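You operate a simulated robot arm through the tools that you are given. There is no shell and no other tool.

You run a simulated robot arm. Do the job below in one go: nothing can be reset, and whatever is moved stays where it is left.

TASK
The jig handle binds: change the green insert for the size it needs.
Fine: put the green insert back in the block, read the play display, fit that size, then swing the handle open and shut once. Where these are worked on the way, their far stop is far enough and under half their travel is too little: jig handle.
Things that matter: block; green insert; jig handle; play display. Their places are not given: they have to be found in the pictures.

It is judged by the outcome, as a careful person would: the job done as asked, and still so three seconds after it is handed in. It fails if anything else is knocked over, pushed out of place, dropped, spilled or broken.

THE ROBOT
A 6-joint arm with a two-finger gripper, fixed in place. Base frame: the origin is at the foot of the arm, x ahead of it, y to its left, z up. Readings come in mm, rad, newtons and seconds.
Its first joint turns from -2.897 to 2.897 rad. Payload 2.45 kg.
Tool frame: the origin (TCP) lies between the finger pads and is the grasp point; the fingertips stand 20 mm ahead of it; z points along the fingers, y is the line along which they close. Largest opening 140 mm; the body of the gripper starts 168 mm behind the TCP.
Orientation is told as [roll, pitch, yaw] about the base's x, y, z axes, in that order, counted from this pose: with the fingers straight down and closing along the base's y, the tool's x points along the base's -x, its y along +y and its z along -z.

THE INTERFACE
- The arm moves only by the tool play_rows. Its argument "plan" is a list of rows, each an object (a shift or turn left out is 0, a gripper value left out holds the last) with "jaw": the gripper command, from -1 (fully open) to 1 (shut), values between in proportion; "translation": the shift along the tool's x, y, z in mm, a list of three; "dr": the turn, a rotation vector about the tool's x, y, z in rad, a list of three. In form: [{"jaw": jaw, "translation": [tx, ty, tz], "dr": [rx, ry, rz]}, ...]. A call has 1 to 20 rows; each row is the pose to reach, as a shift and turn from the pose commanded when the call began, along the tool's axes at that moment. Each row takes 0.2 s and may step no farther than 50 mm and 0.15 rad from the row before; otherwise, or with a gripper value out of range, the whole call is refused. Where a pose cannot be reached the arm comes as near as it can. A force on the tool above 50 N (or 10 N above the force at the start of the call, whichever is more), or a blocked arm, ends the call early, and 0.2 s more pass. The fingers move at their own pace (about 45 mm/s each) and stop on an object; they squeeze with about 21 N. The grip force told is the motor's: it shows also when the fingers shut on nothing. Time passes only in rows, and 0.2 s behind the last, so rows that repeat a pose let the fingers close. It gives the time, the measured TCP pose, the force on the tool (base axes), the opening and the grip force at its end, in the units of the frame above (readings bear some noise), with the torque about the TCP (base axes, N m) and any sound that the robot's microphone picked up.
- Cameras (640 x 400 px; columns grow to the right, rows downward): "scene" is fixed at [400.2, -500.3, 1694.2]; the picture's right is [1.00, -0.05, 0.00], its down [-0.02, -0.37, -0.93] and it looks along [0.05, 0.93, -0.37] (base axes); focal length 343 px, centre (320, 200). "wrist" rides on the gripper at [78, 11, -209] in the tool frame; the picture's right is [-0.14, 0.99, 0.00], its down [-0.92, -0.13, -0.37] and it looks along [-0.37, -0.05, 0.93] (tool axes); focal length 280 px, centre (320, 200).
- get_image(camera): a new picture of that camera. The clock stands still meanwhile.
- probe_pixels(camera, pixels): for up to 12 pixels [column, row] of the newest picture of that camera ("zoom" is the newest enlarged one), the place [x, y, z] in the base frame of the surface seen there, good to about 2 mm. The clock stands still meanwhile.
- zoom(camera, box): a new picture of the part [left, top, right, bottom] of that camera's present view, enlarged. The clock stands still meanwhile.
- hand_in(): hands the job in; it is judged then, once.

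Leave the gripper open and the arm clear of the work at the hand-in unless told otherwise.

The tools are called after "Emit:" as a command line: name --argument value ..., lists and objects as JSON in quotes. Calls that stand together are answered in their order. play_rows: Moves the arm, as the interface text tells. Its arguments: {"type":"object","properties":{"plan":{"type":"array","items":{"type":"object","properties":{"jaw":{"type":"number"},"translation":{"type":"array","items":{"type":"number"}},"dr":{"type":"array","items":{"type":"number"}}}}}},"required":["plan"]} The other tools are called the same way: get_image (camera) takes a picture; probe_pixels (camera, pixels) gives the place of the surface under pixels of a picture; zoom (camera, box) takes an enlarged picture of a part of a camera's view; hand_in () hands the job in.

At the start:

```text
t: 0.0
eef_pos: [415.0, 406.5, 1340.0]
orientation: [0.002, 0.001, -0.001]
wrist_force: [0.5, 0.1, -0.4]
moment: [0.0, -0.01, 0.03]
opening: 140.0
grasp_force: 0.0
```

scene: 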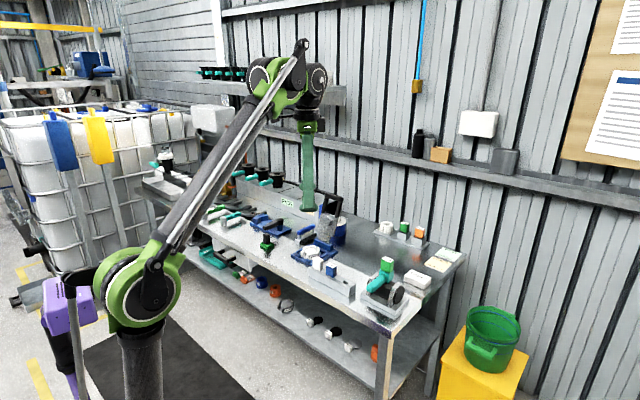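
wrist: 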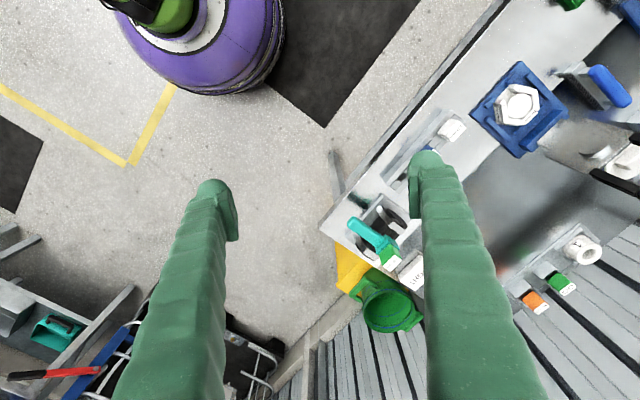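

I see a workbench with several items: a jig with a teal handle and green insert near scene pixel (385, 280), and a shelf of coloured inserts near (405, 230). I'll zoom in on both cameras for detail.

Emit:
zoom --camera "scene" --box '[340, 210, 480, 330]'

Emit:
zoom --camera "wrist" --box '[320, 100, 640, 330]'

Emit:
zoom --camera "scene" --box '[190, 160, 350, 280]'

```text
3.33 times, centred on (410, 270) of scene
```

zoom: 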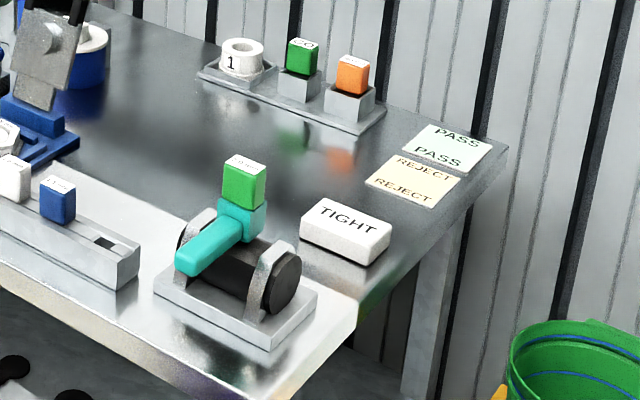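

```text
1.74 times, centred on (480, 215) of wrist
```

zoom: 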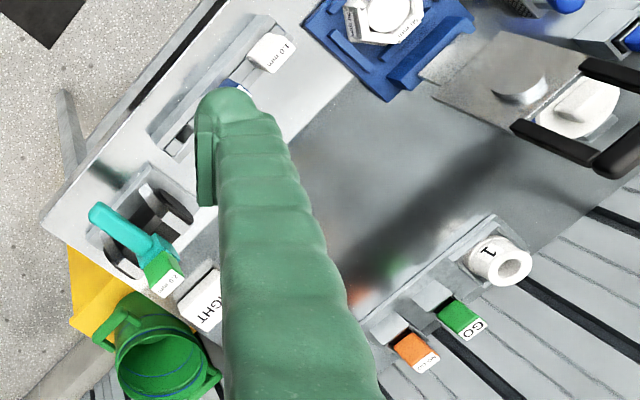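

```text
3.33 times, centred on (270, 220) of scene
```

zoom: 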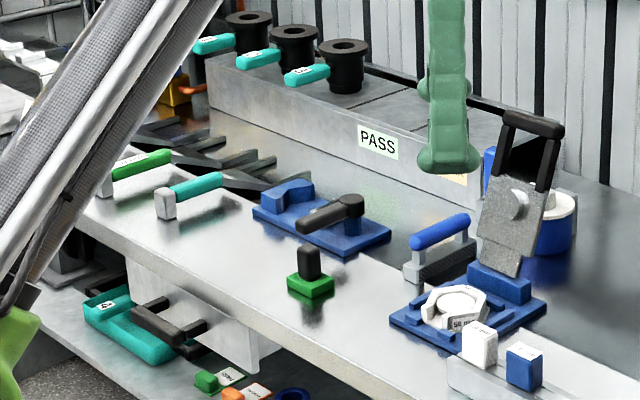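

The jig is at the bench's right end with the teal handle and a green insert in it, the display reads "TIGHT", and a block holds a white and a blue insert with an empty slot. I'll zoom closer to read the labels.

Emit:
zoom --camera "scene" --box '[320, 235, 380, 305]'

Emit:
zoom --camera "scene" --box '[365, 245, 435, 315]'

Emit:
zoom --camera "wrist" --box '[330, 90, 470, 300]'

Emit:
zoom --camera "wrist" --box '[330, 190, 430, 300]'

```text
5.71 times, centred on (350, 270) of scene
```

zoom: 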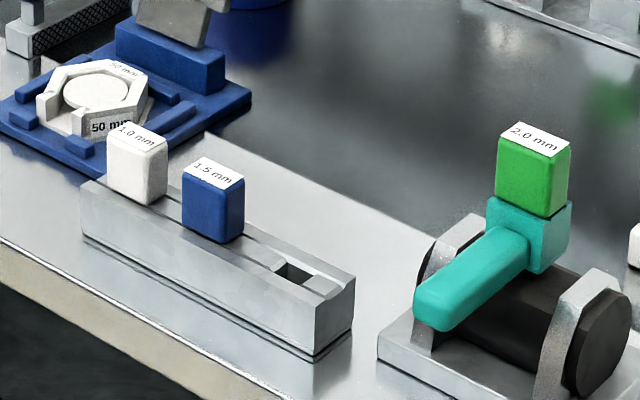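

```text
5.71 times, centred on (400, 280) of scene
```

zoom: 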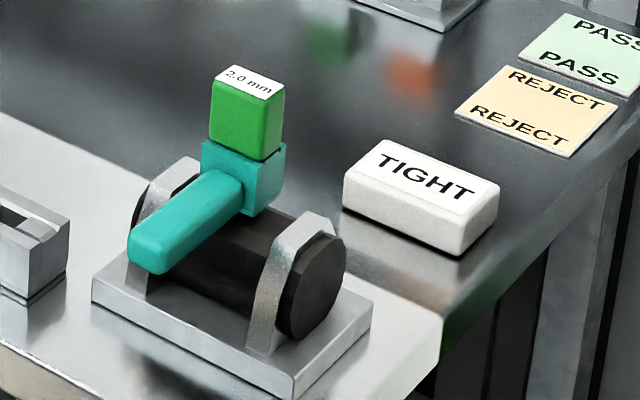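

```text
1.90 times, centred on (400, 195) of wrist
```

zoom: 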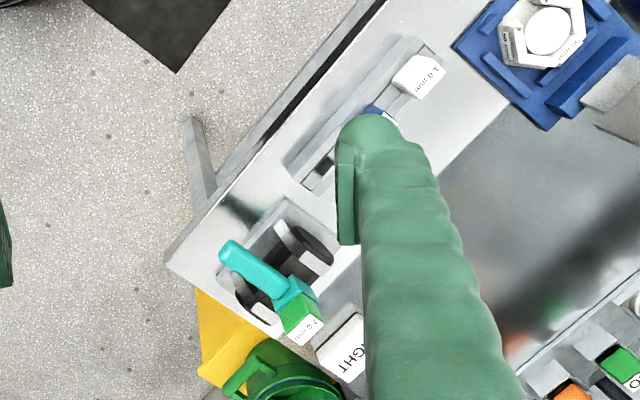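

```text
3.64 times, centred on (380, 245) of wrist
```

zoom: 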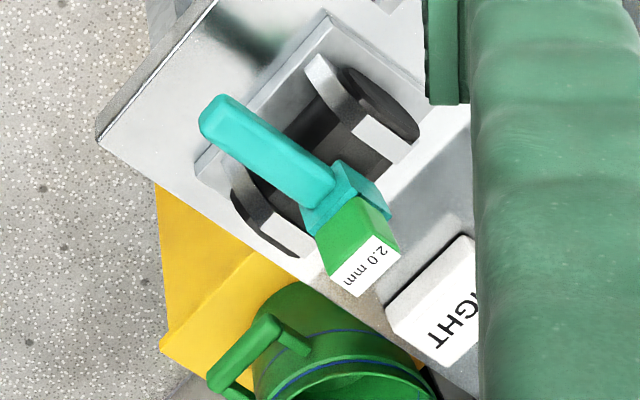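

The green insert reads 2.0 mm, the white 1.0 mm, and the blue 1.5 mm; the empty slot of the block is at its right end. I'll take a scene zoom of the jig and probe its points.

Emit:
zoom --camera "scene" --box '[325, 240, 425, 315]'

```text
5.33 times, centred on (375, 278) of scene
```

zoom: 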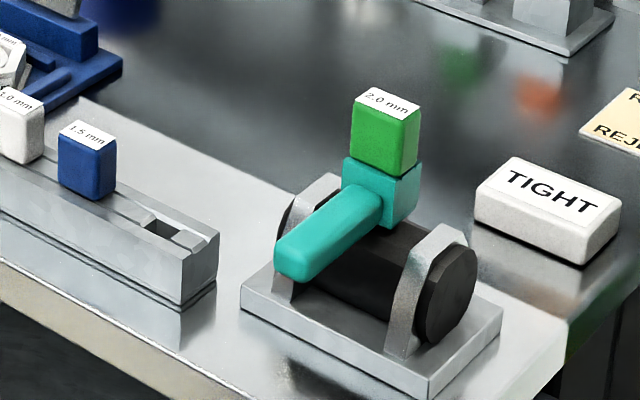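

I'll probe the insert, the handle, the jig base, and the block in this zoom.

Emit:
probe_pixels --camera "zoom" --pixels '[[371, 90], [418, 110], [387, 103], [382, 140], [355, 100], [412, 150], [372, 182], [408, 200], [330, 230], [293, 265], [370, 190], [345, 215]]'

Emit:
probe_pixels --camera "zoom" --pixels '[[350, 265], [447, 290], [320, 180], [435, 235], [245, 285], [425, 380], [498, 310], [162, 230], [185, 240], [150, 216], [215, 240], [180, 300]]'

Emit:
probe_pixels --camera "zoom" --pixels '[[90, 133], [80, 170], [108, 170], [20, 97], [15, 140], [40, 130], [62, 130], [115, 145], [545, 190], [130, 210], [60, 220], [100, 205]]'

```text
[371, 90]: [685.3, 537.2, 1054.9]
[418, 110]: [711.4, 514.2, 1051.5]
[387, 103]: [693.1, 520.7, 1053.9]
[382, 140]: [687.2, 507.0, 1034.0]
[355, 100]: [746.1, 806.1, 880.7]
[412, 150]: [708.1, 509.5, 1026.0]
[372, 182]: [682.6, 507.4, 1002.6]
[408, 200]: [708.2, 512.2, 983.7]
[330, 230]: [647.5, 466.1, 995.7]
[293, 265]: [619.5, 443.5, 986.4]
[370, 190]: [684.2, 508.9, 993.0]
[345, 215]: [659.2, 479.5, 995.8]
```

```text
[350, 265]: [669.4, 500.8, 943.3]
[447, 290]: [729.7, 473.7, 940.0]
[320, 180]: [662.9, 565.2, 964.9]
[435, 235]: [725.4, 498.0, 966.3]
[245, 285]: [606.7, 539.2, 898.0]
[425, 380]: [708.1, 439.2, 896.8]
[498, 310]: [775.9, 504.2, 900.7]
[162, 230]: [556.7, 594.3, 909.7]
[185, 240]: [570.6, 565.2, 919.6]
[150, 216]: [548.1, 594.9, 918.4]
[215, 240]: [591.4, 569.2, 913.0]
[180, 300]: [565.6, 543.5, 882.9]
```

```text
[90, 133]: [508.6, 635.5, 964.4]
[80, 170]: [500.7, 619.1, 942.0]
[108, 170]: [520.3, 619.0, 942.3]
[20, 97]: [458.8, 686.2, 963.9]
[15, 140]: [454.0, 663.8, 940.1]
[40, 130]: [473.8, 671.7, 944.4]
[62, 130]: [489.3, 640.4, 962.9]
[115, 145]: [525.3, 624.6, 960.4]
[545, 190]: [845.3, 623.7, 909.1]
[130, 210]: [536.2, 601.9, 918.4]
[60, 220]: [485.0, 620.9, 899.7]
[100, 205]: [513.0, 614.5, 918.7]
```

The jig's axes run about 45° to the base axes (base corners at (607,539), (708,439), (776,504)). Before I move I'll probe nearby tall obstacles, the wall shelf and the clamp, to plan clear paths.

Emit:
get_image --camera "scene"

Emit:
probe_pixels --camera "scene" --pixels '[[330, 90], [340, 103], [390, 150], [420, 150], [417, 87], [330, 197], [342, 232], [388, 226], [403, 228], [418, 232], [440, 154], [320, 255]]'

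```text
taken
```

scene: 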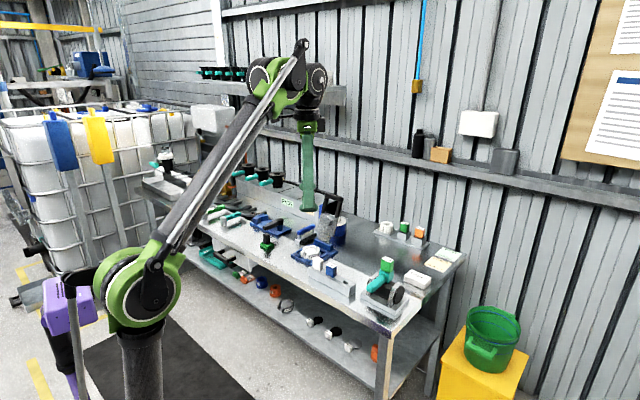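

```text
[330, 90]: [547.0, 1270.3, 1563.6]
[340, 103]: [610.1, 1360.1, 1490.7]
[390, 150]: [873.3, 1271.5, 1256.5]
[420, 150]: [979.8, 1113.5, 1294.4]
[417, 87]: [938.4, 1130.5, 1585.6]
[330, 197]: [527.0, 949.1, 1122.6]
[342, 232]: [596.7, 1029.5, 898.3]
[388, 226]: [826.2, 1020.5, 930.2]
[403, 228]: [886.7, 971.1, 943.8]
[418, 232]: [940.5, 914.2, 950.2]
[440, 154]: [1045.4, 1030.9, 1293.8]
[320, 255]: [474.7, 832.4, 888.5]
```

The nearest tall item, the clamp, tops out at z≈1123, well behind the jig, so the way is free. I'll move to a viewing pose near (616, 596, 1200) with the tool turned to match the bench axes.

Emit:
play_rows --plan '[{"jaw": -1, "translation": [-26, 24, 17], "dr": [0, 0, 0.1]}, {"translation": [-54, 50, 37], "dr": [0, 0, 0.22]}, {"translation": [-83, 78, 57], "dr": [0, 0, 0.34]}, {"translation": [-112, 106, 78], "dr": [0, 0, 0.46]}, {"translation": [-141, 133, 98], "dr": [0, 0, 0.57]}, {"translation": [-170, 160, 118], "dr": [0, 0, 0.68]}, {"translation": [-190, 178, 132], "dr": [0, 0, 0.75]}, {"translation": [-201, 189.5, 140], "dr": [0, 0, 0.778]}, {"translation": [-201, 189.5, 140], "dr": [0, 0, 0.778]}]'

Emit:
get_image --camera "wrist"

```text
t: 2.0
eef_pos: [619.6, 597.5, 1197.6]
orientation: [0.002, 0.0, -0.778]
wrist_force: [-0.6, 0.6, 0.1]
moment: [0.01, -0.03, -0.02]
opening: 140.1
grasp_force: 0.0
```

```text
taken
```

wrist: 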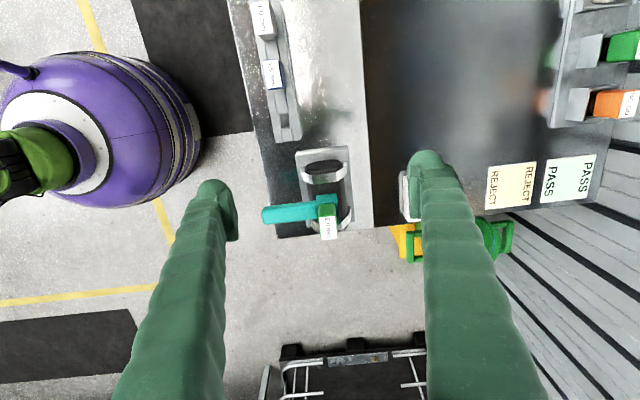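

I can see the jig at (320,195) and the block at (275,70) from above. I'll zoom in on both.

Emit:
zoom --camera "wrist" --box '[250, 130, 370, 250]'

Emit:
zoom --camera "wrist" --box '[230, 0, 350, 150]'

```text
3.33 times, centred on (310, 190) of wrist
```

zoom: 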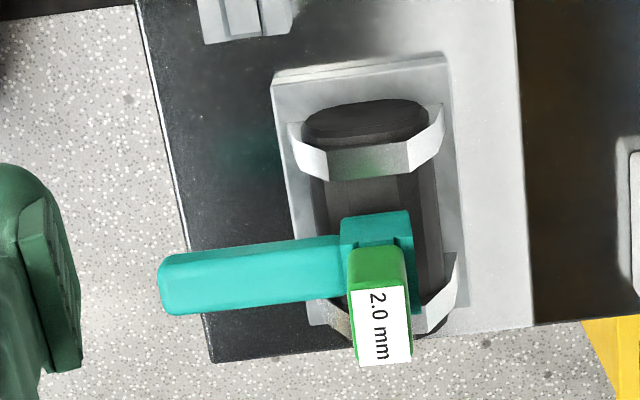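

```text
2.67 times, centred on (290, 75) of wrist
```

zoom: 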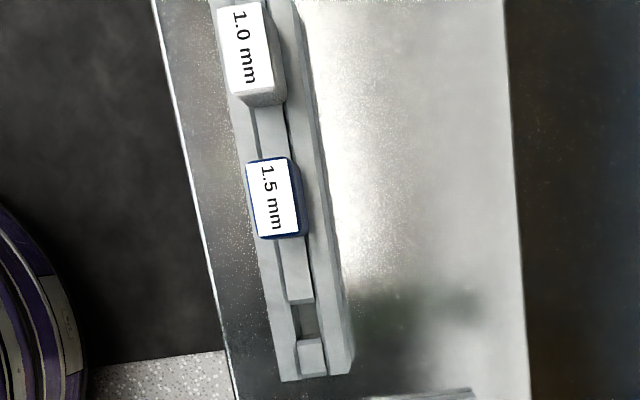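

I'll probe the block in this zoom, covering the insert top corners, the slot at (305,322), and the block edges.

Emit:
probe_pixels --camera "zoom" --pixels '[[249, 163], [289, 160], [262, 237], [300, 233], [272, 198], [300, 308], [314, 306], [300, 338], [318, 336], [306, 322], [250, 50], [311, 370]]'

Emit:
probe_pixels --camera "zoom" --pixels '[[282, 380], [348, 372], [270, 340], [335, 330], [300, 280], [320, 280], [275, 290], [310, 200], [302, 332], [302, 312], [312, 318], [355, 345]]'

Emit:
zoom --camera "wrist" --box '[270, 140, 360, 250]'

```text
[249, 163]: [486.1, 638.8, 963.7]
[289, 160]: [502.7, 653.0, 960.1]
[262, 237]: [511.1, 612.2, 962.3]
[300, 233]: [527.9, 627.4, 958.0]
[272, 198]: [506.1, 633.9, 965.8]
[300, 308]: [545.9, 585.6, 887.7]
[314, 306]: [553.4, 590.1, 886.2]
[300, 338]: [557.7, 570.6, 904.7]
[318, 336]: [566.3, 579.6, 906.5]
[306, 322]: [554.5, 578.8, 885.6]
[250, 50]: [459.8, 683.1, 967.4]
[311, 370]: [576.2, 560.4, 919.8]
```

```text
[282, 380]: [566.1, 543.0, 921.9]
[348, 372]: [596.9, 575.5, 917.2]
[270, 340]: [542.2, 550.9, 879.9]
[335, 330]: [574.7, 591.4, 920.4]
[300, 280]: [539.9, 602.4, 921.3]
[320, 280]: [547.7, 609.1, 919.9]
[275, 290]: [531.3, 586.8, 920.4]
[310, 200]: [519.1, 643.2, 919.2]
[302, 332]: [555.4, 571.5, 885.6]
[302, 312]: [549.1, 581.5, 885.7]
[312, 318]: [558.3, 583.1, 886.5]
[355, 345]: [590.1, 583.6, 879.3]
```

```text
3.64 times, centred on (315, 195) of wrist
```

zoom: 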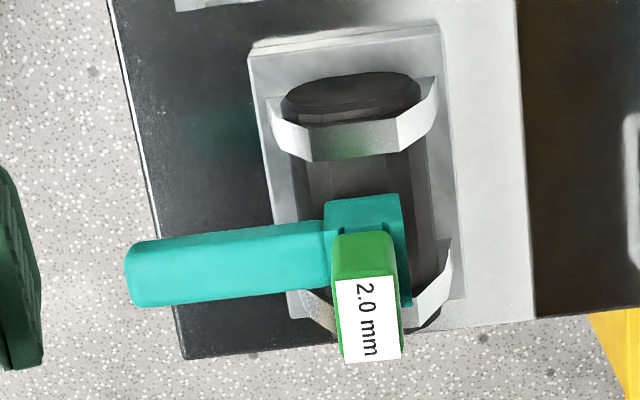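

Slot floor is at z≈886 and block top at z≈919.5, with inserts protruding about 45 mm. Now I'll probe the jig in the newest zoom.

Emit:
probe_pixels --camera "zoom" --pixels '[[338, 278], [394, 277], [345, 358], [399, 356], [370, 318], [365, 245], [340, 206], [395, 202], [367, 215], [335, 238], [404, 280], [402, 230]]'

Emit:
probe_pixels --camera "zoom" --pixels '[[140, 270], [200, 262], [260, 255], [315, 245], [135, 295], [320, 228], [320, 285], [350, 172], [350, 140], [290, 110], [415, 90], [350, 90]]'

```text
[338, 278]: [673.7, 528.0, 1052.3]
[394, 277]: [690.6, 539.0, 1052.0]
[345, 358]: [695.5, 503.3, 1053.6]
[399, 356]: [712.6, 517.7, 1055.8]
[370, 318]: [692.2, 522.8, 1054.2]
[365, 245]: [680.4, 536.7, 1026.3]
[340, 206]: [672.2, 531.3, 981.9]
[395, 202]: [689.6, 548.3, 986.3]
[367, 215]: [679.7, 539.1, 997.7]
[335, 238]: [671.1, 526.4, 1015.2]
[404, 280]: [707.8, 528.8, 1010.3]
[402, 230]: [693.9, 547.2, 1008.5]
```

```text
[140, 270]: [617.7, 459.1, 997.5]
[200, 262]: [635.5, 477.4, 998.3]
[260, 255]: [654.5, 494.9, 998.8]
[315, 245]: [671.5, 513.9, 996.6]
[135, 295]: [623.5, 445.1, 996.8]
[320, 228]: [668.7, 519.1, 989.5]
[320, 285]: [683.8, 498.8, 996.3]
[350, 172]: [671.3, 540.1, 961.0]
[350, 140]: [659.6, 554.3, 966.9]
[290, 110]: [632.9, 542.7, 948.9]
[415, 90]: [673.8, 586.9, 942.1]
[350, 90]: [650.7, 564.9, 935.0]
```

The green insert's centre is about (693, 522), its top at z 1054 and the socket rim at about 1010. The handle's top is at z≈997, running along the bench's front direction. I'll hold still for two rows to check how measured and commanded poses compare.

Emit:
play_rows --plan '[{"translation": [0, 0, 0]}, {"translation": [0, 0, 0]}]'

Emit:
play_rows --plan '[{"translation": [0, 0, 0]}]'

```text
t: 2.6
eef_pos: [619.8, 598.4, 1198.2]
orientation: [0.001, -0.001, -0.779]
wrist_force: [-0.2, -0.6, 0.4]
moment: [0.01, 0.01, 0.0]
opening: 140.1
grasp_force: 0.2
```

```text
t: 3.0
eef_pos: [620.7, 596.9, 1197.9]
orientation: [0.002, 0.0, -0.777]
wrist_force: [0.9, 0.2, 0.3]
moment: [0.02, 0.0, 0.0]
opening: 140.1
grasp_force: 0.1
```

The measured pose settles at about (620, 597.6, 1198), so I'll correct from measured readings. Next I move above the green insert, at about (693, 522, 1120), with the fingers half open.

Emit:
play_rows --plan '[{"jaw": 0, "translation": [-25, -0.6, 18]}, {"translation": [-60, -1.5, 45]}, {"translation": [-92, -2.2, 68]}, {"translation": [-105, -2.6, 78]}, {"translation": [-105, -2.6, 78]}, {"translation": [-105, -2.6, 78]}]'

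Emit:
get_image --camera "wrist"

Emit:
get_image --camera "scene"

```text
t: 4.4
eef_pos: [687.7, 523.9, 1119.8]
orientation: [0.002, 0.0, -0.777]
wrist_force: [0.0, -0.5, 0.0]
moment: [0.01, 0.0, 0.01]
opening: 70.0
grasp_force: 0.1
```

```text
taken
```

wrist: 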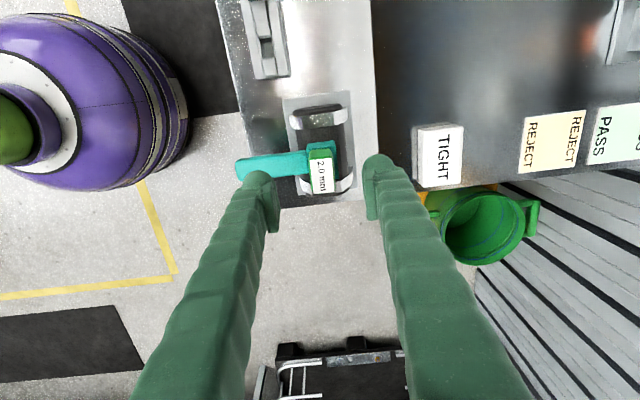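

```text
taken
```

scene: 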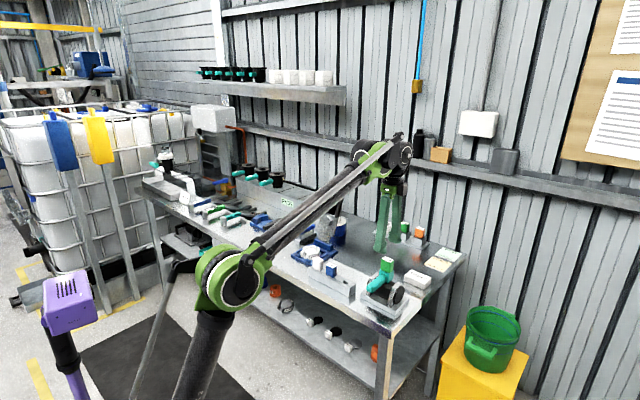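

The insert appears near the image centre, between the fingers. I'll zoom in and probe its top corners to refine the alignment.

Emit:
zoom --camera "wrist" --box '[270, 110, 370, 230]'

Emit:
play_rows --plan '[{"translation": [0, 0, 0]}]'

```text
3.33 times, centred on (320, 170) of wrist
```

zoom: 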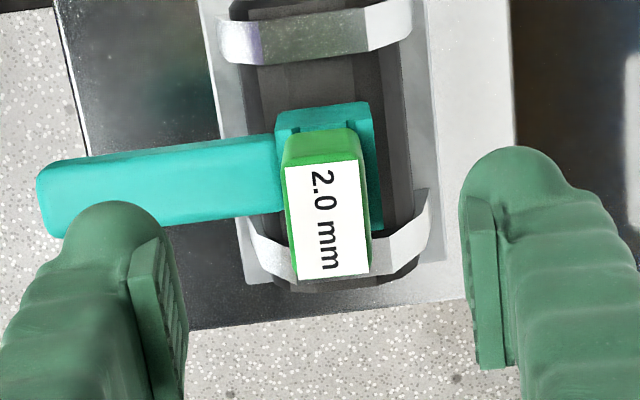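

```text
t: 4.8
eef_pos: [688.7, 523.8, 1119.6]
orientation: [0.001, -0.001, -0.777]
wrist_force: [-0.2, 0.4, 0.6]
moment: [0.0, 0.02, -0.01]
opening: 70.2
grasp_force: 0.1
```

I'll probe the insert's top face and the socket in this closer zoom.

Emit:
probe_pixels --camera "zoom" --pixels '[[288, 170], [358, 164], [304, 275], [366, 268], [328, 220], [290, 220], [364, 215], [285, 155], [355, 140], [374, 180], [320, 110], [280, 125]]'

Emit:
probe_pixels --camera "zoom" --pixels '[[60, 190], [60, 170], [60, 210], [150, 160], [150, 180], [150, 210], [250, 140], [250, 170], [250, 205], [300, 60], [330, 80], [390, 70]]'

```text
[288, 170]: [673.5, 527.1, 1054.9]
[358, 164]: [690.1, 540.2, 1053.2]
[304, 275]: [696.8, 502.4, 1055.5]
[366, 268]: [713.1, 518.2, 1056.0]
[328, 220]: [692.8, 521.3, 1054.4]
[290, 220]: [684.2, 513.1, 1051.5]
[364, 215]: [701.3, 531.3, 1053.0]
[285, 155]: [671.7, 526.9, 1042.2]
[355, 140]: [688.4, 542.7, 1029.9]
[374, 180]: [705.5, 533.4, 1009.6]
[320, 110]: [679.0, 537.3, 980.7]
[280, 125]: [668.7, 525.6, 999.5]
```

```text
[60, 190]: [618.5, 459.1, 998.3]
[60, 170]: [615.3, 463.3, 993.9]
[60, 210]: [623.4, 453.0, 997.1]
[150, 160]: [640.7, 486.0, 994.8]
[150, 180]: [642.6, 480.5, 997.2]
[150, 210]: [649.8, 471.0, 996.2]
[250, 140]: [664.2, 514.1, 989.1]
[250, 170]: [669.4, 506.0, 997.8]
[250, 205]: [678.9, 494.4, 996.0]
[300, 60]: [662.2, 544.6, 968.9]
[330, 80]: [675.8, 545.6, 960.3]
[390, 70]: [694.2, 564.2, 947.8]
```

The insert's centre is (693.4, 522.0), with its long side along the bench. I'll correct by about 5 mm and lower to TCP z≈1036, which puts the fingertips at about 1016, above the socket rim at 1010.

Emit:
play_rows --plan '[{"jaw": 0, "translation": [-5, 2.3, 0], "dr": [0, 0, 0.008]}, {"translation": [-5, 2.3, 30], "dr": [0, 0, 0.008]}, {"translation": [-5, 2.3, 55], "dr": [0, 0, 0.008]}, {"translation": [-5, 2.3, 70], "dr": [0, 0, 0.008]}, {"translation": [-5, 2.3, 70], "dr": [0, 0, 0.008]}, {"translation": [-5, 2.3, 70], "dr": [0, 0, 0.008]}]'

Emit:
zoom --camera "wrist" --box '[260, 120, 380, 240]'

```text
t: 6.2
eef_pos: [695.2, 520.5, 1052.1]
orientation: [0.003, 0.0, -0.787]
wrist_force: [0.3, 0.1, -0.4]
moment: [-0.01, -0.02, 0.01]
opening: 70.1
grasp_force: 0.1
```

```text
3.33 times, centred on (320, 180) of wrist
```

zoom: 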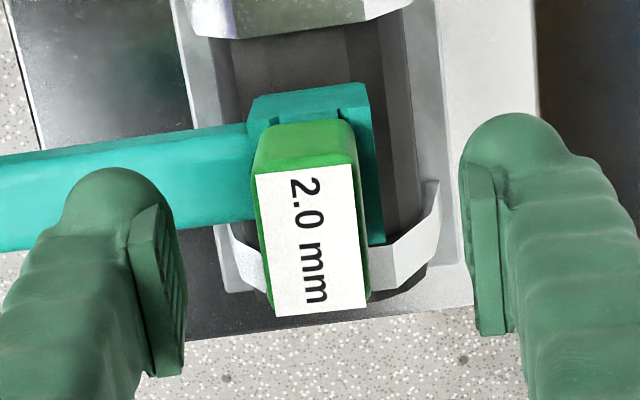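

The insert sits centred between the pads to within about 2 mm. I'll correct that slightly, lower the last 16 mm to z≈1036, then close.

Emit:
play_rows --plan '[{"jaw": 0, "translation": [2.2, -0.6, 0]}, {"translation": [2.2, -0.6, 8]}, {"translation": [2.2, -0.6, 16]}, {"translation": [2.2, -0.6, 16]}, {"translation": [2.2, -0.6, 16]}]'

```text
t: 7.4
eef_pos: [693.0, 522.7, 1034.8]
orientation: [0.002, -0.002, -0.785]
wrist_force: [0.0, 0.1, 1.0]
moment: [-0.01, 0.01, 0.02]
opening: 69.9
grasp_force: 0.1
```

The TCP is at (693.0, 522.7, 1034.8) with no contact force. Now I'll close the gripper on the insert.

Emit:
play_rows --plan '[{"jaw": 0.5, "translation": [0, 0, 0]}, {"jaw": 0.7, "translation": [0, 0, 0]}, {"jaw": 1, "translation": [0, 0, 0]}, {"jaw": 1, "translation": [0, 0, 0]}, {"jaw": 1, "translation": [0, 0, 0]}]'

Emit:
zoom --camera "wrist" --box '[260, 120, 380, 240]'

```text
t: 8.6
eef_pos: [693.3, 523.1, 1034.6]
orientation: [0.001, 0.001, -0.785]
wrist_force: [0.0, -0.1, 0.4]
moment: [-0.01, 0.0, 0.01]
opening: 25.0
grasp_force: 21.2
```

```text
3.33 times, centred on (320, 180) of wrist
```

zoom: 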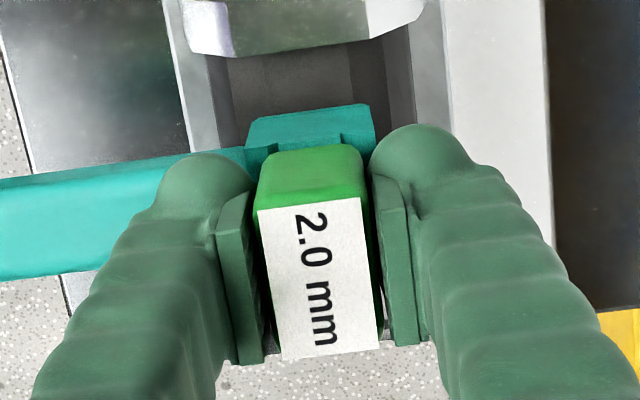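

The grip holds at opening 25.0 mm with 21 N. Next I lift straight up, slowly at first, watching the force.

Emit:
play_rows --plan '[{"jaw": 1, "translation": [0, 0, -4]}, {"translation": [0, 0, -10]}, {"translation": [0, 0, -18]}, {"translation": [0, 0, -28]}, {"translation": [0, 0, -40]}, {"translation": [0, 0, -60]}, {"translation": [0, 0, -85]}, {"translation": [0, 0, -85]}]'

Emit:
get_image --camera "scene"

Emit:
get_image --camera "wrist"

```text
t: 10.4
eef_pos: [694.0, 522.9, 1118.8]
orientation: [0.002, 0.001, -0.786]
wrist_force: [-0.2, -0.5, -0.7]
moment: [0.0, 0.01, 0.0]
opening: 24.6
grasp_force: 21.3
```

```text
taken
```

scene: 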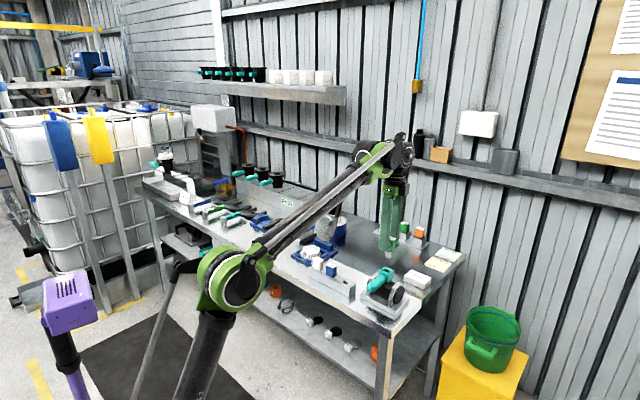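

```text
taken
```

wrist: 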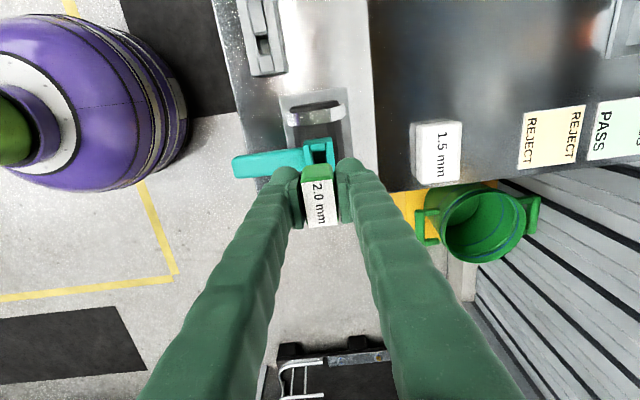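

The insert came free of the socket, and the display at (438,150) now seems to read "1.5 mm". I'll zoom in on the display, the insert's peg and the socket.

Emit:
zoom --camera "wrist" --box '[400, 110, 480, 190]'

Emit:
zoom --camera "scene" --box '[350, 215, 440, 315]'

Emit:
zoom --camera "wrist" --box '[230, 90, 380, 240]'

```text
5.00 times, centred on (440, 150) of wrist
```

zoom: 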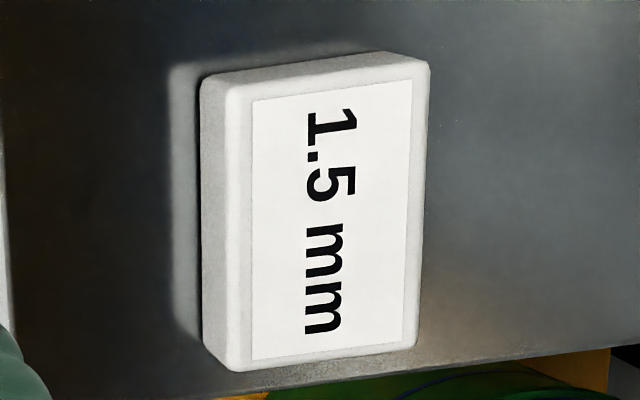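

```text
4.00 times, centred on (395, 265) of scene
```

zoom: 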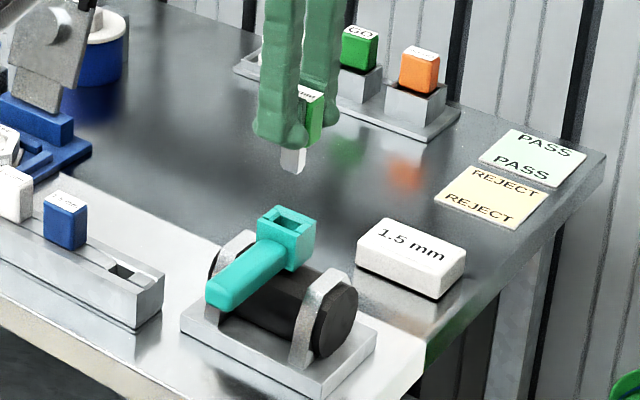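

```text
2.67 times, centred on (305, 165) of wrist
```

zoom: 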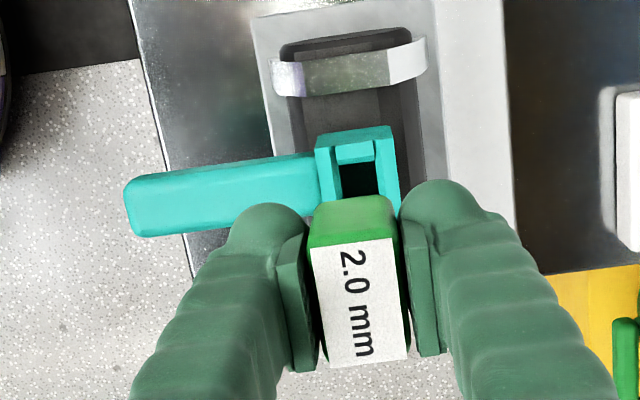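

The display clearly reads 1.5 mm. While the socket is empty I'll probe its rim and hole, plus the block slot.

Emit:
probe_pixels --camera "zoom" --pixels '[[322, 150], [390, 143], [325, 195], [396, 190], [340, 160], [372, 155], [342, 185], [378, 180], [355, 150], [360, 175], [335, 140], [385, 132]]'

Emit:
zoom --camera "scene" --box '[400, 225, 440, 260]'

Emit:
zoom --camera "scene" --box '[370, 255, 420, 295]'

```text
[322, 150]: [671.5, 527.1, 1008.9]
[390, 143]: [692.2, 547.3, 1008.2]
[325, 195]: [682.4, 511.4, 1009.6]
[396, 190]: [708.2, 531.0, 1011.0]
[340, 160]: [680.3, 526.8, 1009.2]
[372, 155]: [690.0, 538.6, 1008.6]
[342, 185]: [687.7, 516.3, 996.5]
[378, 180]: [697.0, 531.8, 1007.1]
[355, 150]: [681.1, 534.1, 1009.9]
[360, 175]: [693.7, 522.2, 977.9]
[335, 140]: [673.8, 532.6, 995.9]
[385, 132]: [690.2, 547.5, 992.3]
```

```text
11.43 times, centred on (420, 242) of scene
```

zoom: 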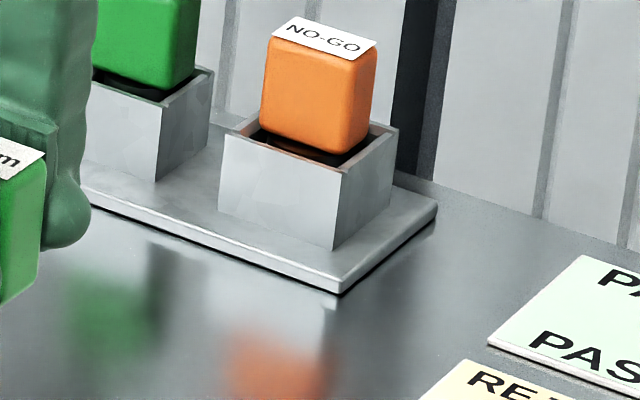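

```text
10.00 times, centred on (395, 275) of scene
```

zoom: 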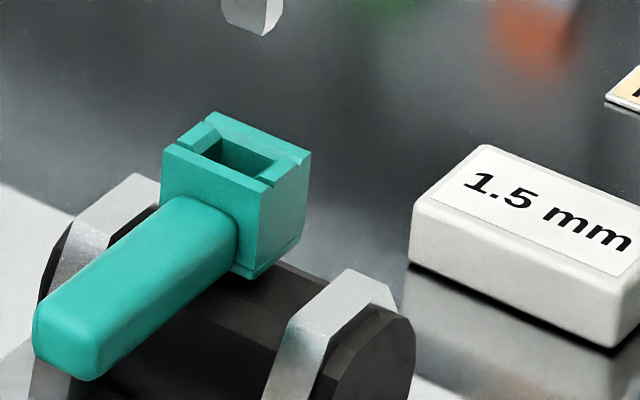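

The socket is a rectangular chamfered hole aligned with the bench, centred close to where the insert stood. I'll carry the green insert over the block's empty slot near (553, 584), staying high.

Emit:
play_rows --plan '[{"jaw": 1, "translation": [25, -10, 0]}, {"translation": [65, -26, 0]}, {"translation": [105, -42, 0]}, {"translation": [132, -52, 0]}, {"translation": [142.5, -56.1, 0]}, {"translation": [142.5, -56.1, 0]}, {"translation": [142.5, -56.1, 0]}]'

Emit:
zoom --camera "wrist" --box '[260, 40, 380, 230]'

Emit:
zoom --camera "wrist" --box '[280, 90, 360, 190]'

```text
t: 12.0
eef_pos: [553.3, 582.9, 1120.5]
orientation: [0.001, 0.001, -0.787]
wrist_force: [0.1, 0.2, 0.8]
moment: [-0.01, 0.01, -0.05]
opening: 24.9
grasp_force: 20.6
```

```text
2.11 times, centred on (320, 135) of wrist
```

zoom: 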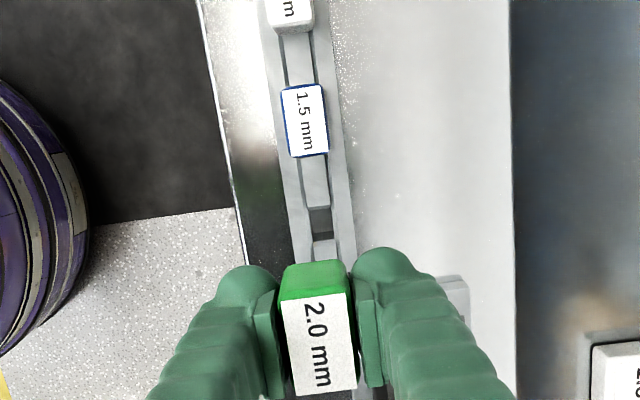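

```text
4.00 times, centred on (320, 140) of wrist
```

zoom: 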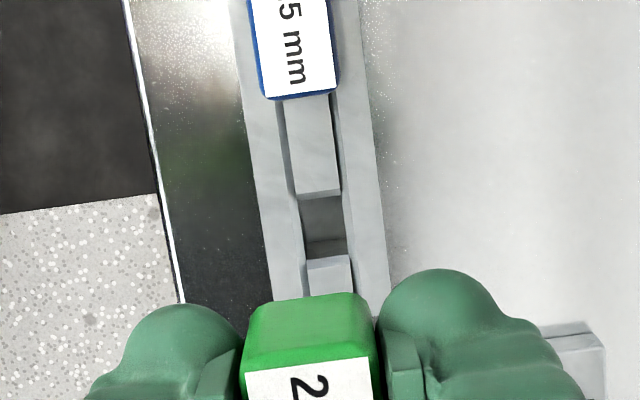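

The slot is visible at zoom (325,225). I'll probe its edges and the blue insert.

Emit:
probe_pixels --camera "zoom" --pixels '[[296, 190], [336, 188], [300, 200], [345, 196], [306, 240], [345, 238], [310, 262], [350, 258], [325, 225], [320, 180], [270, 240], [368, 230]]'

Emit:
probe_pixels --camera "zoom" --pixels '[[330, 275], [315, 270], [348, 268], [282, 110], [335, 105], [310, 120], [264, 90], [335, 85], [290, 60], [302, 245], [347, 245], [330, 250]]'

Emit:
zoom --camera "wrist" --box '[280, 40, 360, 140]'

```text
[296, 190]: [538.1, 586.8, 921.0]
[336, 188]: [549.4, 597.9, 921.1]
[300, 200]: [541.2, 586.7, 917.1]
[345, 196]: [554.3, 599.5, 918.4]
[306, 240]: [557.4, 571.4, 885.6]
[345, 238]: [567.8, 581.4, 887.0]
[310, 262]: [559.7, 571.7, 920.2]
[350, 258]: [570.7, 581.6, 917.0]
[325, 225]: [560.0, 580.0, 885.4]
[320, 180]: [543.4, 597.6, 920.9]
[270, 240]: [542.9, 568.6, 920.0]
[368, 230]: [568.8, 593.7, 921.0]
```

```text
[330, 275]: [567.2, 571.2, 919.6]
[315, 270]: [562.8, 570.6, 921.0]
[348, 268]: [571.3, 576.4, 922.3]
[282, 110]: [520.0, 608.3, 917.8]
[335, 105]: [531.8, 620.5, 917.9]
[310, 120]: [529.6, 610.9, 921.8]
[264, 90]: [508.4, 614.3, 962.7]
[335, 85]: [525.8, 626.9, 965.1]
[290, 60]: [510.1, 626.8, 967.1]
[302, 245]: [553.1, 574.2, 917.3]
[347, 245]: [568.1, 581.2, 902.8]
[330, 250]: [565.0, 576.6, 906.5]
```

```text
4.00 times, centred on (320, 90) of wrist
```

zoom: 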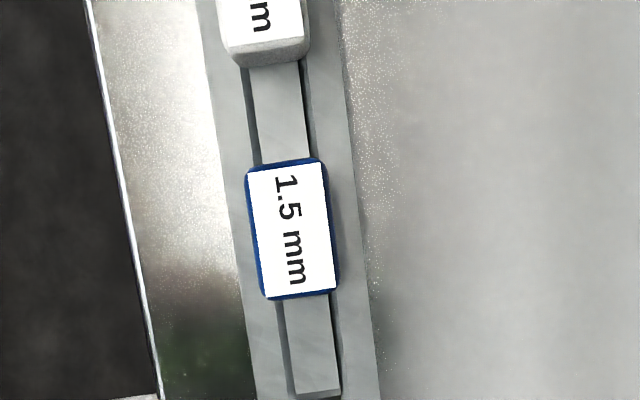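

I'll probe the blue insert's corners and the white insert's lower edge in this zoom to get the slot pitch.

Emit:
probe_pixels --camera "zoom" --pixels '[[250, 173], [322, 164], [267, 294], [336, 290], [292, 228], [240, 45], [304, 36], [272, 41], [301, 293], [230, 20], [245, 66], [303, 57]]'

Emit:
probe_pixels --camera "zoom" --pixels '[[232, 100], [322, 100], [262, 390], [368, 390], [255, 100], [300, 100], [285, 350], [335, 350], [222, 150], [350, 150], [225, 60], [325, 60]]'

Emit:
zoom --camera "scene" --box '[310, 195, 380, 275]'

```text
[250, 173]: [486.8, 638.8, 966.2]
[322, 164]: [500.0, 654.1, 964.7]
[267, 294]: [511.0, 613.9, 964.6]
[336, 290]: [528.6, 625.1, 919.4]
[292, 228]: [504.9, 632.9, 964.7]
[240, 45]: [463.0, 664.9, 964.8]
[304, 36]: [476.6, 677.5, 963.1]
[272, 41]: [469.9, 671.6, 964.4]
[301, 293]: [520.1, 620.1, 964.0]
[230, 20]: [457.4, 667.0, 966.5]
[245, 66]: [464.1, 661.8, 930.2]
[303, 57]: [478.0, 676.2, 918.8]
```

```text
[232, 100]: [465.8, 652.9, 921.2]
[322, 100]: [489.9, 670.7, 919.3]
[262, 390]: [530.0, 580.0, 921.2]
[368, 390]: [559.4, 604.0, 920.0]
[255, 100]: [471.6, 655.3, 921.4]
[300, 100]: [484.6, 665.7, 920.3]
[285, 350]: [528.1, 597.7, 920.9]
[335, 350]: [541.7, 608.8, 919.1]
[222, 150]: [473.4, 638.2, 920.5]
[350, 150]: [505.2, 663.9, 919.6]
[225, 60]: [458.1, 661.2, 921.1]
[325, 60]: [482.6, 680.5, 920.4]
```

```text
5.00 times, centred on (345, 235) of scene
```

zoom: 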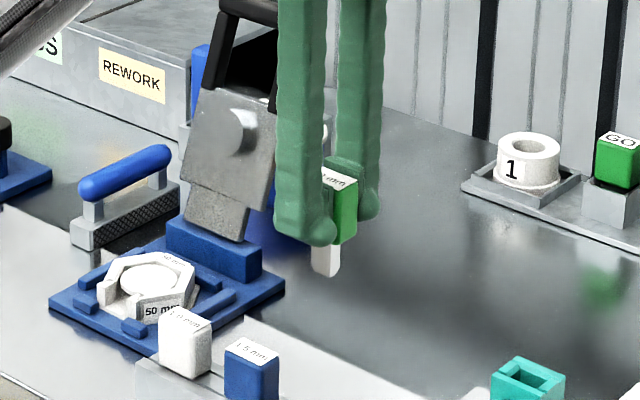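

Pitch is 70 mm, and both methods put the slot centre near u≈-20.3, v≈805.5. I'll probe the held insert's peg tip at zoom (325,270) and its top, to check its position in the grip.

Emit:
probe_pixels --camera "zoom" --pixels '[[318, 268], [328, 273], [337, 268], [325, 258], [345, 215], [352, 230], [340, 182], [336, 262]]'

Emit:
zoom --camera "wrist" --box '[270, 140, 370, 240]'

```text
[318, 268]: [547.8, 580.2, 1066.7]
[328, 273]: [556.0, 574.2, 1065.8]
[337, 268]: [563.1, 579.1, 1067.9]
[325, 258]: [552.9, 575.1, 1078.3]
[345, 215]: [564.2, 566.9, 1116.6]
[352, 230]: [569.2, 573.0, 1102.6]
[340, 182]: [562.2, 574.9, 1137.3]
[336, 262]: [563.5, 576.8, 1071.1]
```

```text
4.00 times, centred on (320, 190) of wrist
```

zoom: 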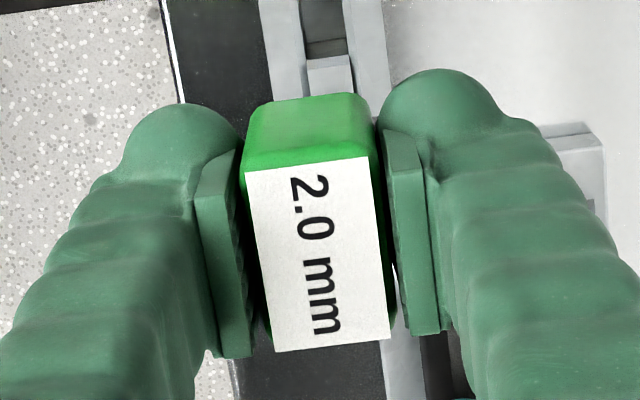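

The peg tip is at z≈1066, so about 55 mm below the TCP, and it is smaller than the slot with a couple of mm to spare each side. I'll check the held insert's top corners relative to the TCP.

Emit:
probe_pixels --camera "zoom" --pixels '[[248, 172], [366, 160], [276, 347], [388, 336], [318, 253], [262, 260], [376, 250], [308, 165], [332, 340]]'

Emit:
play_rows --plan '[{"jaw": 1, "translation": [-0.6, 2.1, 0]}, {"jaw": 1, "translation": [-0.6, 2.1, 0]}]'

```text
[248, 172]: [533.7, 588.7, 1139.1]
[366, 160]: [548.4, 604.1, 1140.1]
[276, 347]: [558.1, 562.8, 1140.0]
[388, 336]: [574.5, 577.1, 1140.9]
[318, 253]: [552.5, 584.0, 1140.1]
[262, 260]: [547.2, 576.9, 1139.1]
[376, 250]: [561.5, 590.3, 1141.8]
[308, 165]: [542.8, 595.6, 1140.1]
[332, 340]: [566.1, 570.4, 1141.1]
```

```text
t: 12.6
eef_pos: [554.3, 582.5, 1120.6]
orientation: [0.002, 0.002, -0.785]
wrist_force: [-0.1, -0.4, -1.1]
moment: [0.01, 0.03, -0.01]
opening: 24.6
grasp_force: 21.1
```

The insert is centred on the TCP. I'll take another reading to average out noise.

Emit:
play_rows --plan '[{"jaw": 1, "translation": [0, 0, 0]}]'

Emit:
play_rows --plan '[{"jaw": 1, "translation": [0, 0, 0]}]'

```text
t: 13.0
eef_pos: [555.3, 582.8, 1121.0]
orientation: [0.002, 0.0, -0.786]
wrist_force: [-0.1, 1.2, -0.5]
moment: [0.02, -0.01, 0.0]
opening: 24.7
grasp_force: 20.8
```

```text
t: 13.4
eef_pos: [553.8, 582.7, 1120.8]
orientation: [0.002, 0.001, -0.787]
wrist_force: [-0.1, -0.6, -0.6]
moment: [-0.01, 0.02, -0.01]
opening: 24.6
grasp_force: 20.8
```

Averaged pose is u≈-19.9, v≈804.1. I'll trim by 1.4 mm toward the wall and lower to TCP z≈988, so the peg tip sits about 13 mm above the block top, then look.

Emit:
play_rows --plan '[{"jaw": 1, "translation": [0.4, 1.4, 20]}, {"translation": [0.4, 1.4, 55]}, {"translation": [0.4, 1.4, 95]}, {"translation": [0.4, 1.4, 120]}, {"translation": [0.4, 1.4, 132]}, {"translation": [0.4, 1.4, 132]}, {"translation": [0.4, 1.4, 132]}]'

Emit:
zoom --camera "scene" --box '[320, 230, 390, 310]'

Emit:
zoom --camera "wrist" --box '[270, 110, 370, 230]'

```text
t: 15.0
eef_pos: [555.4, 583.9, 988.9]
orientation: [0.001, 0.001, -0.785]
wrist_force: [0.2, -0.1, -0.2]
moment: [-0.03, -0.01, 0.01]
opening: 24.6
grasp_force: 20.9
```

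```text
5.00 times, centred on (355, 270) of scene
```

zoom: 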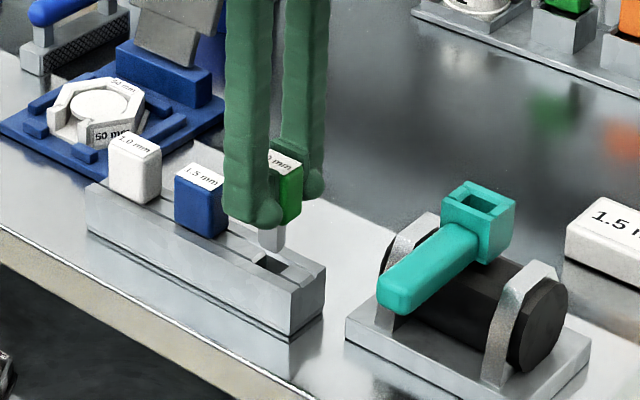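

```text
3.33 times, centred on (320, 170) of wrist
```

zoom: 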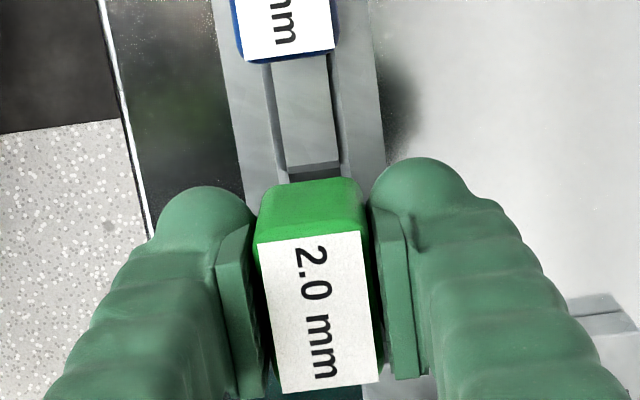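

The scene view shows the peg right over the slot opening. I'll lower 20 mm so the peg tip just enters, then check the force.

Emit:
play_rows --plan '[{"jaw": 1, "translation": [0, 0, 6]}, {"translation": [0, 0, 11]}, {"translation": [0, 0, 15]}, {"translation": [0, 0, 19]}, {"translation": [0, 0, 19]}]'

Emit:
zoom --camera "scene" --box '[335, 250, 385, 305]'

```text
t: 16.2
eef_pos: [553.9, 584.4, 970.9]
orientation: [0.0, 0.001, -0.785]
wrist_force: [1.0, -0.6, -0.7]
moment: [0.01, -0.02, 0.04]
opening: 24.8
grasp_force: 20.6
```

```text
7.27 times, centred on (360, 278) of scene
```

zoom: 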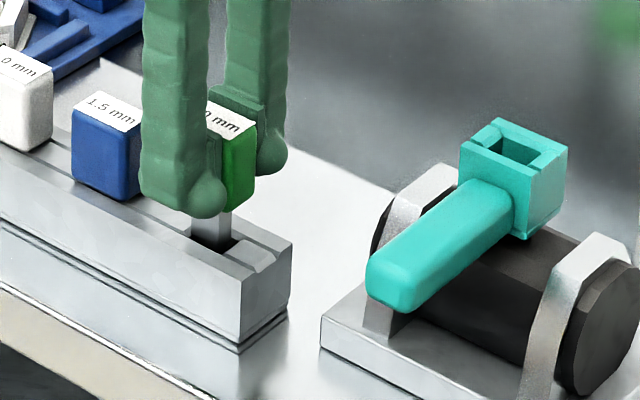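

The peg tip is in the slot with no contact force. I'll keep lowering gently to about z 946.

Emit:
play_rows --plan '[{"jaw": 1, "translation": [0, 0, 5]}, {"translation": [0, 0, 10]}, {"translation": [0, 0, 15]}, {"translation": [0, 0, 19]}, {"translation": [0, 0, 22]}, {"translation": [0, 0, 24]}, {"translation": [0, 0, 24]}]'

Emit:
zoom --camera "scene" --box '[335, 250, 385, 305]'

```text
t: 17.8
eef_pos: [555.4, 584.2, 945.9]
orientation: [0.0, 0.0, -0.786]
wrist_force: [1.9, 2.8, 8.7]
moment: [0.03, 0.0, 0.01]
opening: 24.6
grasp_force: 21.1
```

```text
7.27 times, centred on (360, 278) of scene
```

zoom: 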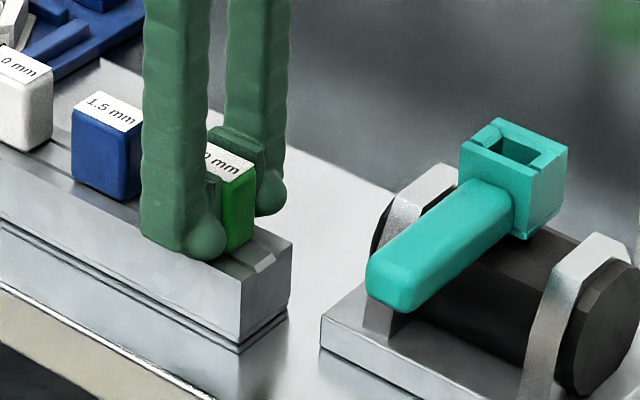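

The upward force of about 9 N shows the insert's head has met the block, so it is seated. I'll open the fingers and rise clear.

Emit:
play_rows --plan '[{"jaw": 0.3, "translation": [0, 0, 0]}, {"jaw": 0, "translation": [0, 0, 0]}, {"jaw": 0, "translation": [0, 0, -2]}, {"jaw": 0, "translation": [0, 0, -10]}, {"translation": [0, 0, -30]}, {"translation": [0, 0, -65]}, {"translation": [0, 0, -100]}, {"translation": [0, 0, -100]}]'

Emit:
get_image --camera "wrist"

Emit:
zoom --camera "scene" --box '[320, 240, 440, 315]'

```text
t: 19.6
eef_pos: [551.3, 586.5, 1045.7]
orientation: [0.001, 0.0, -0.786]
wrist_force: [0.1, 0.2, -0.3]
moment: [0.0, -0.03, -0.03]
opening: 70.1
grasp_force: 0.3
```

```text
taken
```

wrist: 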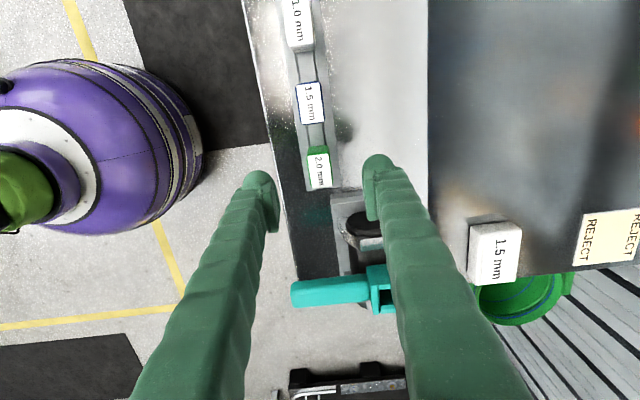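

```text
5.33 times, centred on (380, 278) of scene
```

zoom: 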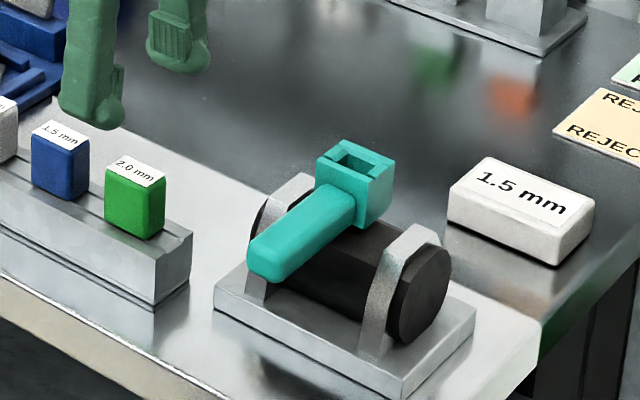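

The green insert is seated level with the others, and the display still reads 1.5 mm, so blue (1.5 mm) is the one to fit. I'll probe the seated tops and the blue's centre.

Emit:
zoom --camera "wrist" --box '[265, 50, 365, 200]'

Emit:
play_rows --plan '[{"jaw": 0, "translation": [0, 0, 0]}]'

```text
2.67 times, centred on (315, 125) of wrist
```

zoom: 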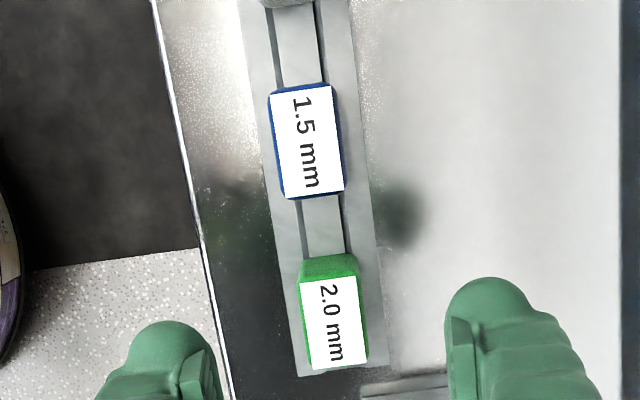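

```text
t: 20.0
eef_pos: [552.4, 586.1, 1044.7]
orientation: [0.001, -0.001, -0.784]
wrist_force: [-0.3, 0.3, 0.5]
moment: [0.0, -0.02, 0.01]
opening: 70.0
grasp_force: 0.1
```

Emit:
probe_pixels --camera "zoom" --pixels '[[272, 97], [330, 87], [285, 195], [341, 189], [308, 142], [303, 285], [359, 276], [313, 366], [366, 361], [334, 322], [313, 192], [301, 92]]'

```text
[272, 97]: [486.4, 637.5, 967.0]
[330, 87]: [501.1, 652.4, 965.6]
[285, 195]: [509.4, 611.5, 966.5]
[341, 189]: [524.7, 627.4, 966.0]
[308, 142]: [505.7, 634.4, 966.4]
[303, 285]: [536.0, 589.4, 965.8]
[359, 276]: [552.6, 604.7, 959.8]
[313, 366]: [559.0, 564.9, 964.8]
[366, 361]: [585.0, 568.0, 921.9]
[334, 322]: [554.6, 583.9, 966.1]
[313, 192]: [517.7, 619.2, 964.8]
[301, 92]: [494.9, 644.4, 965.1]
```

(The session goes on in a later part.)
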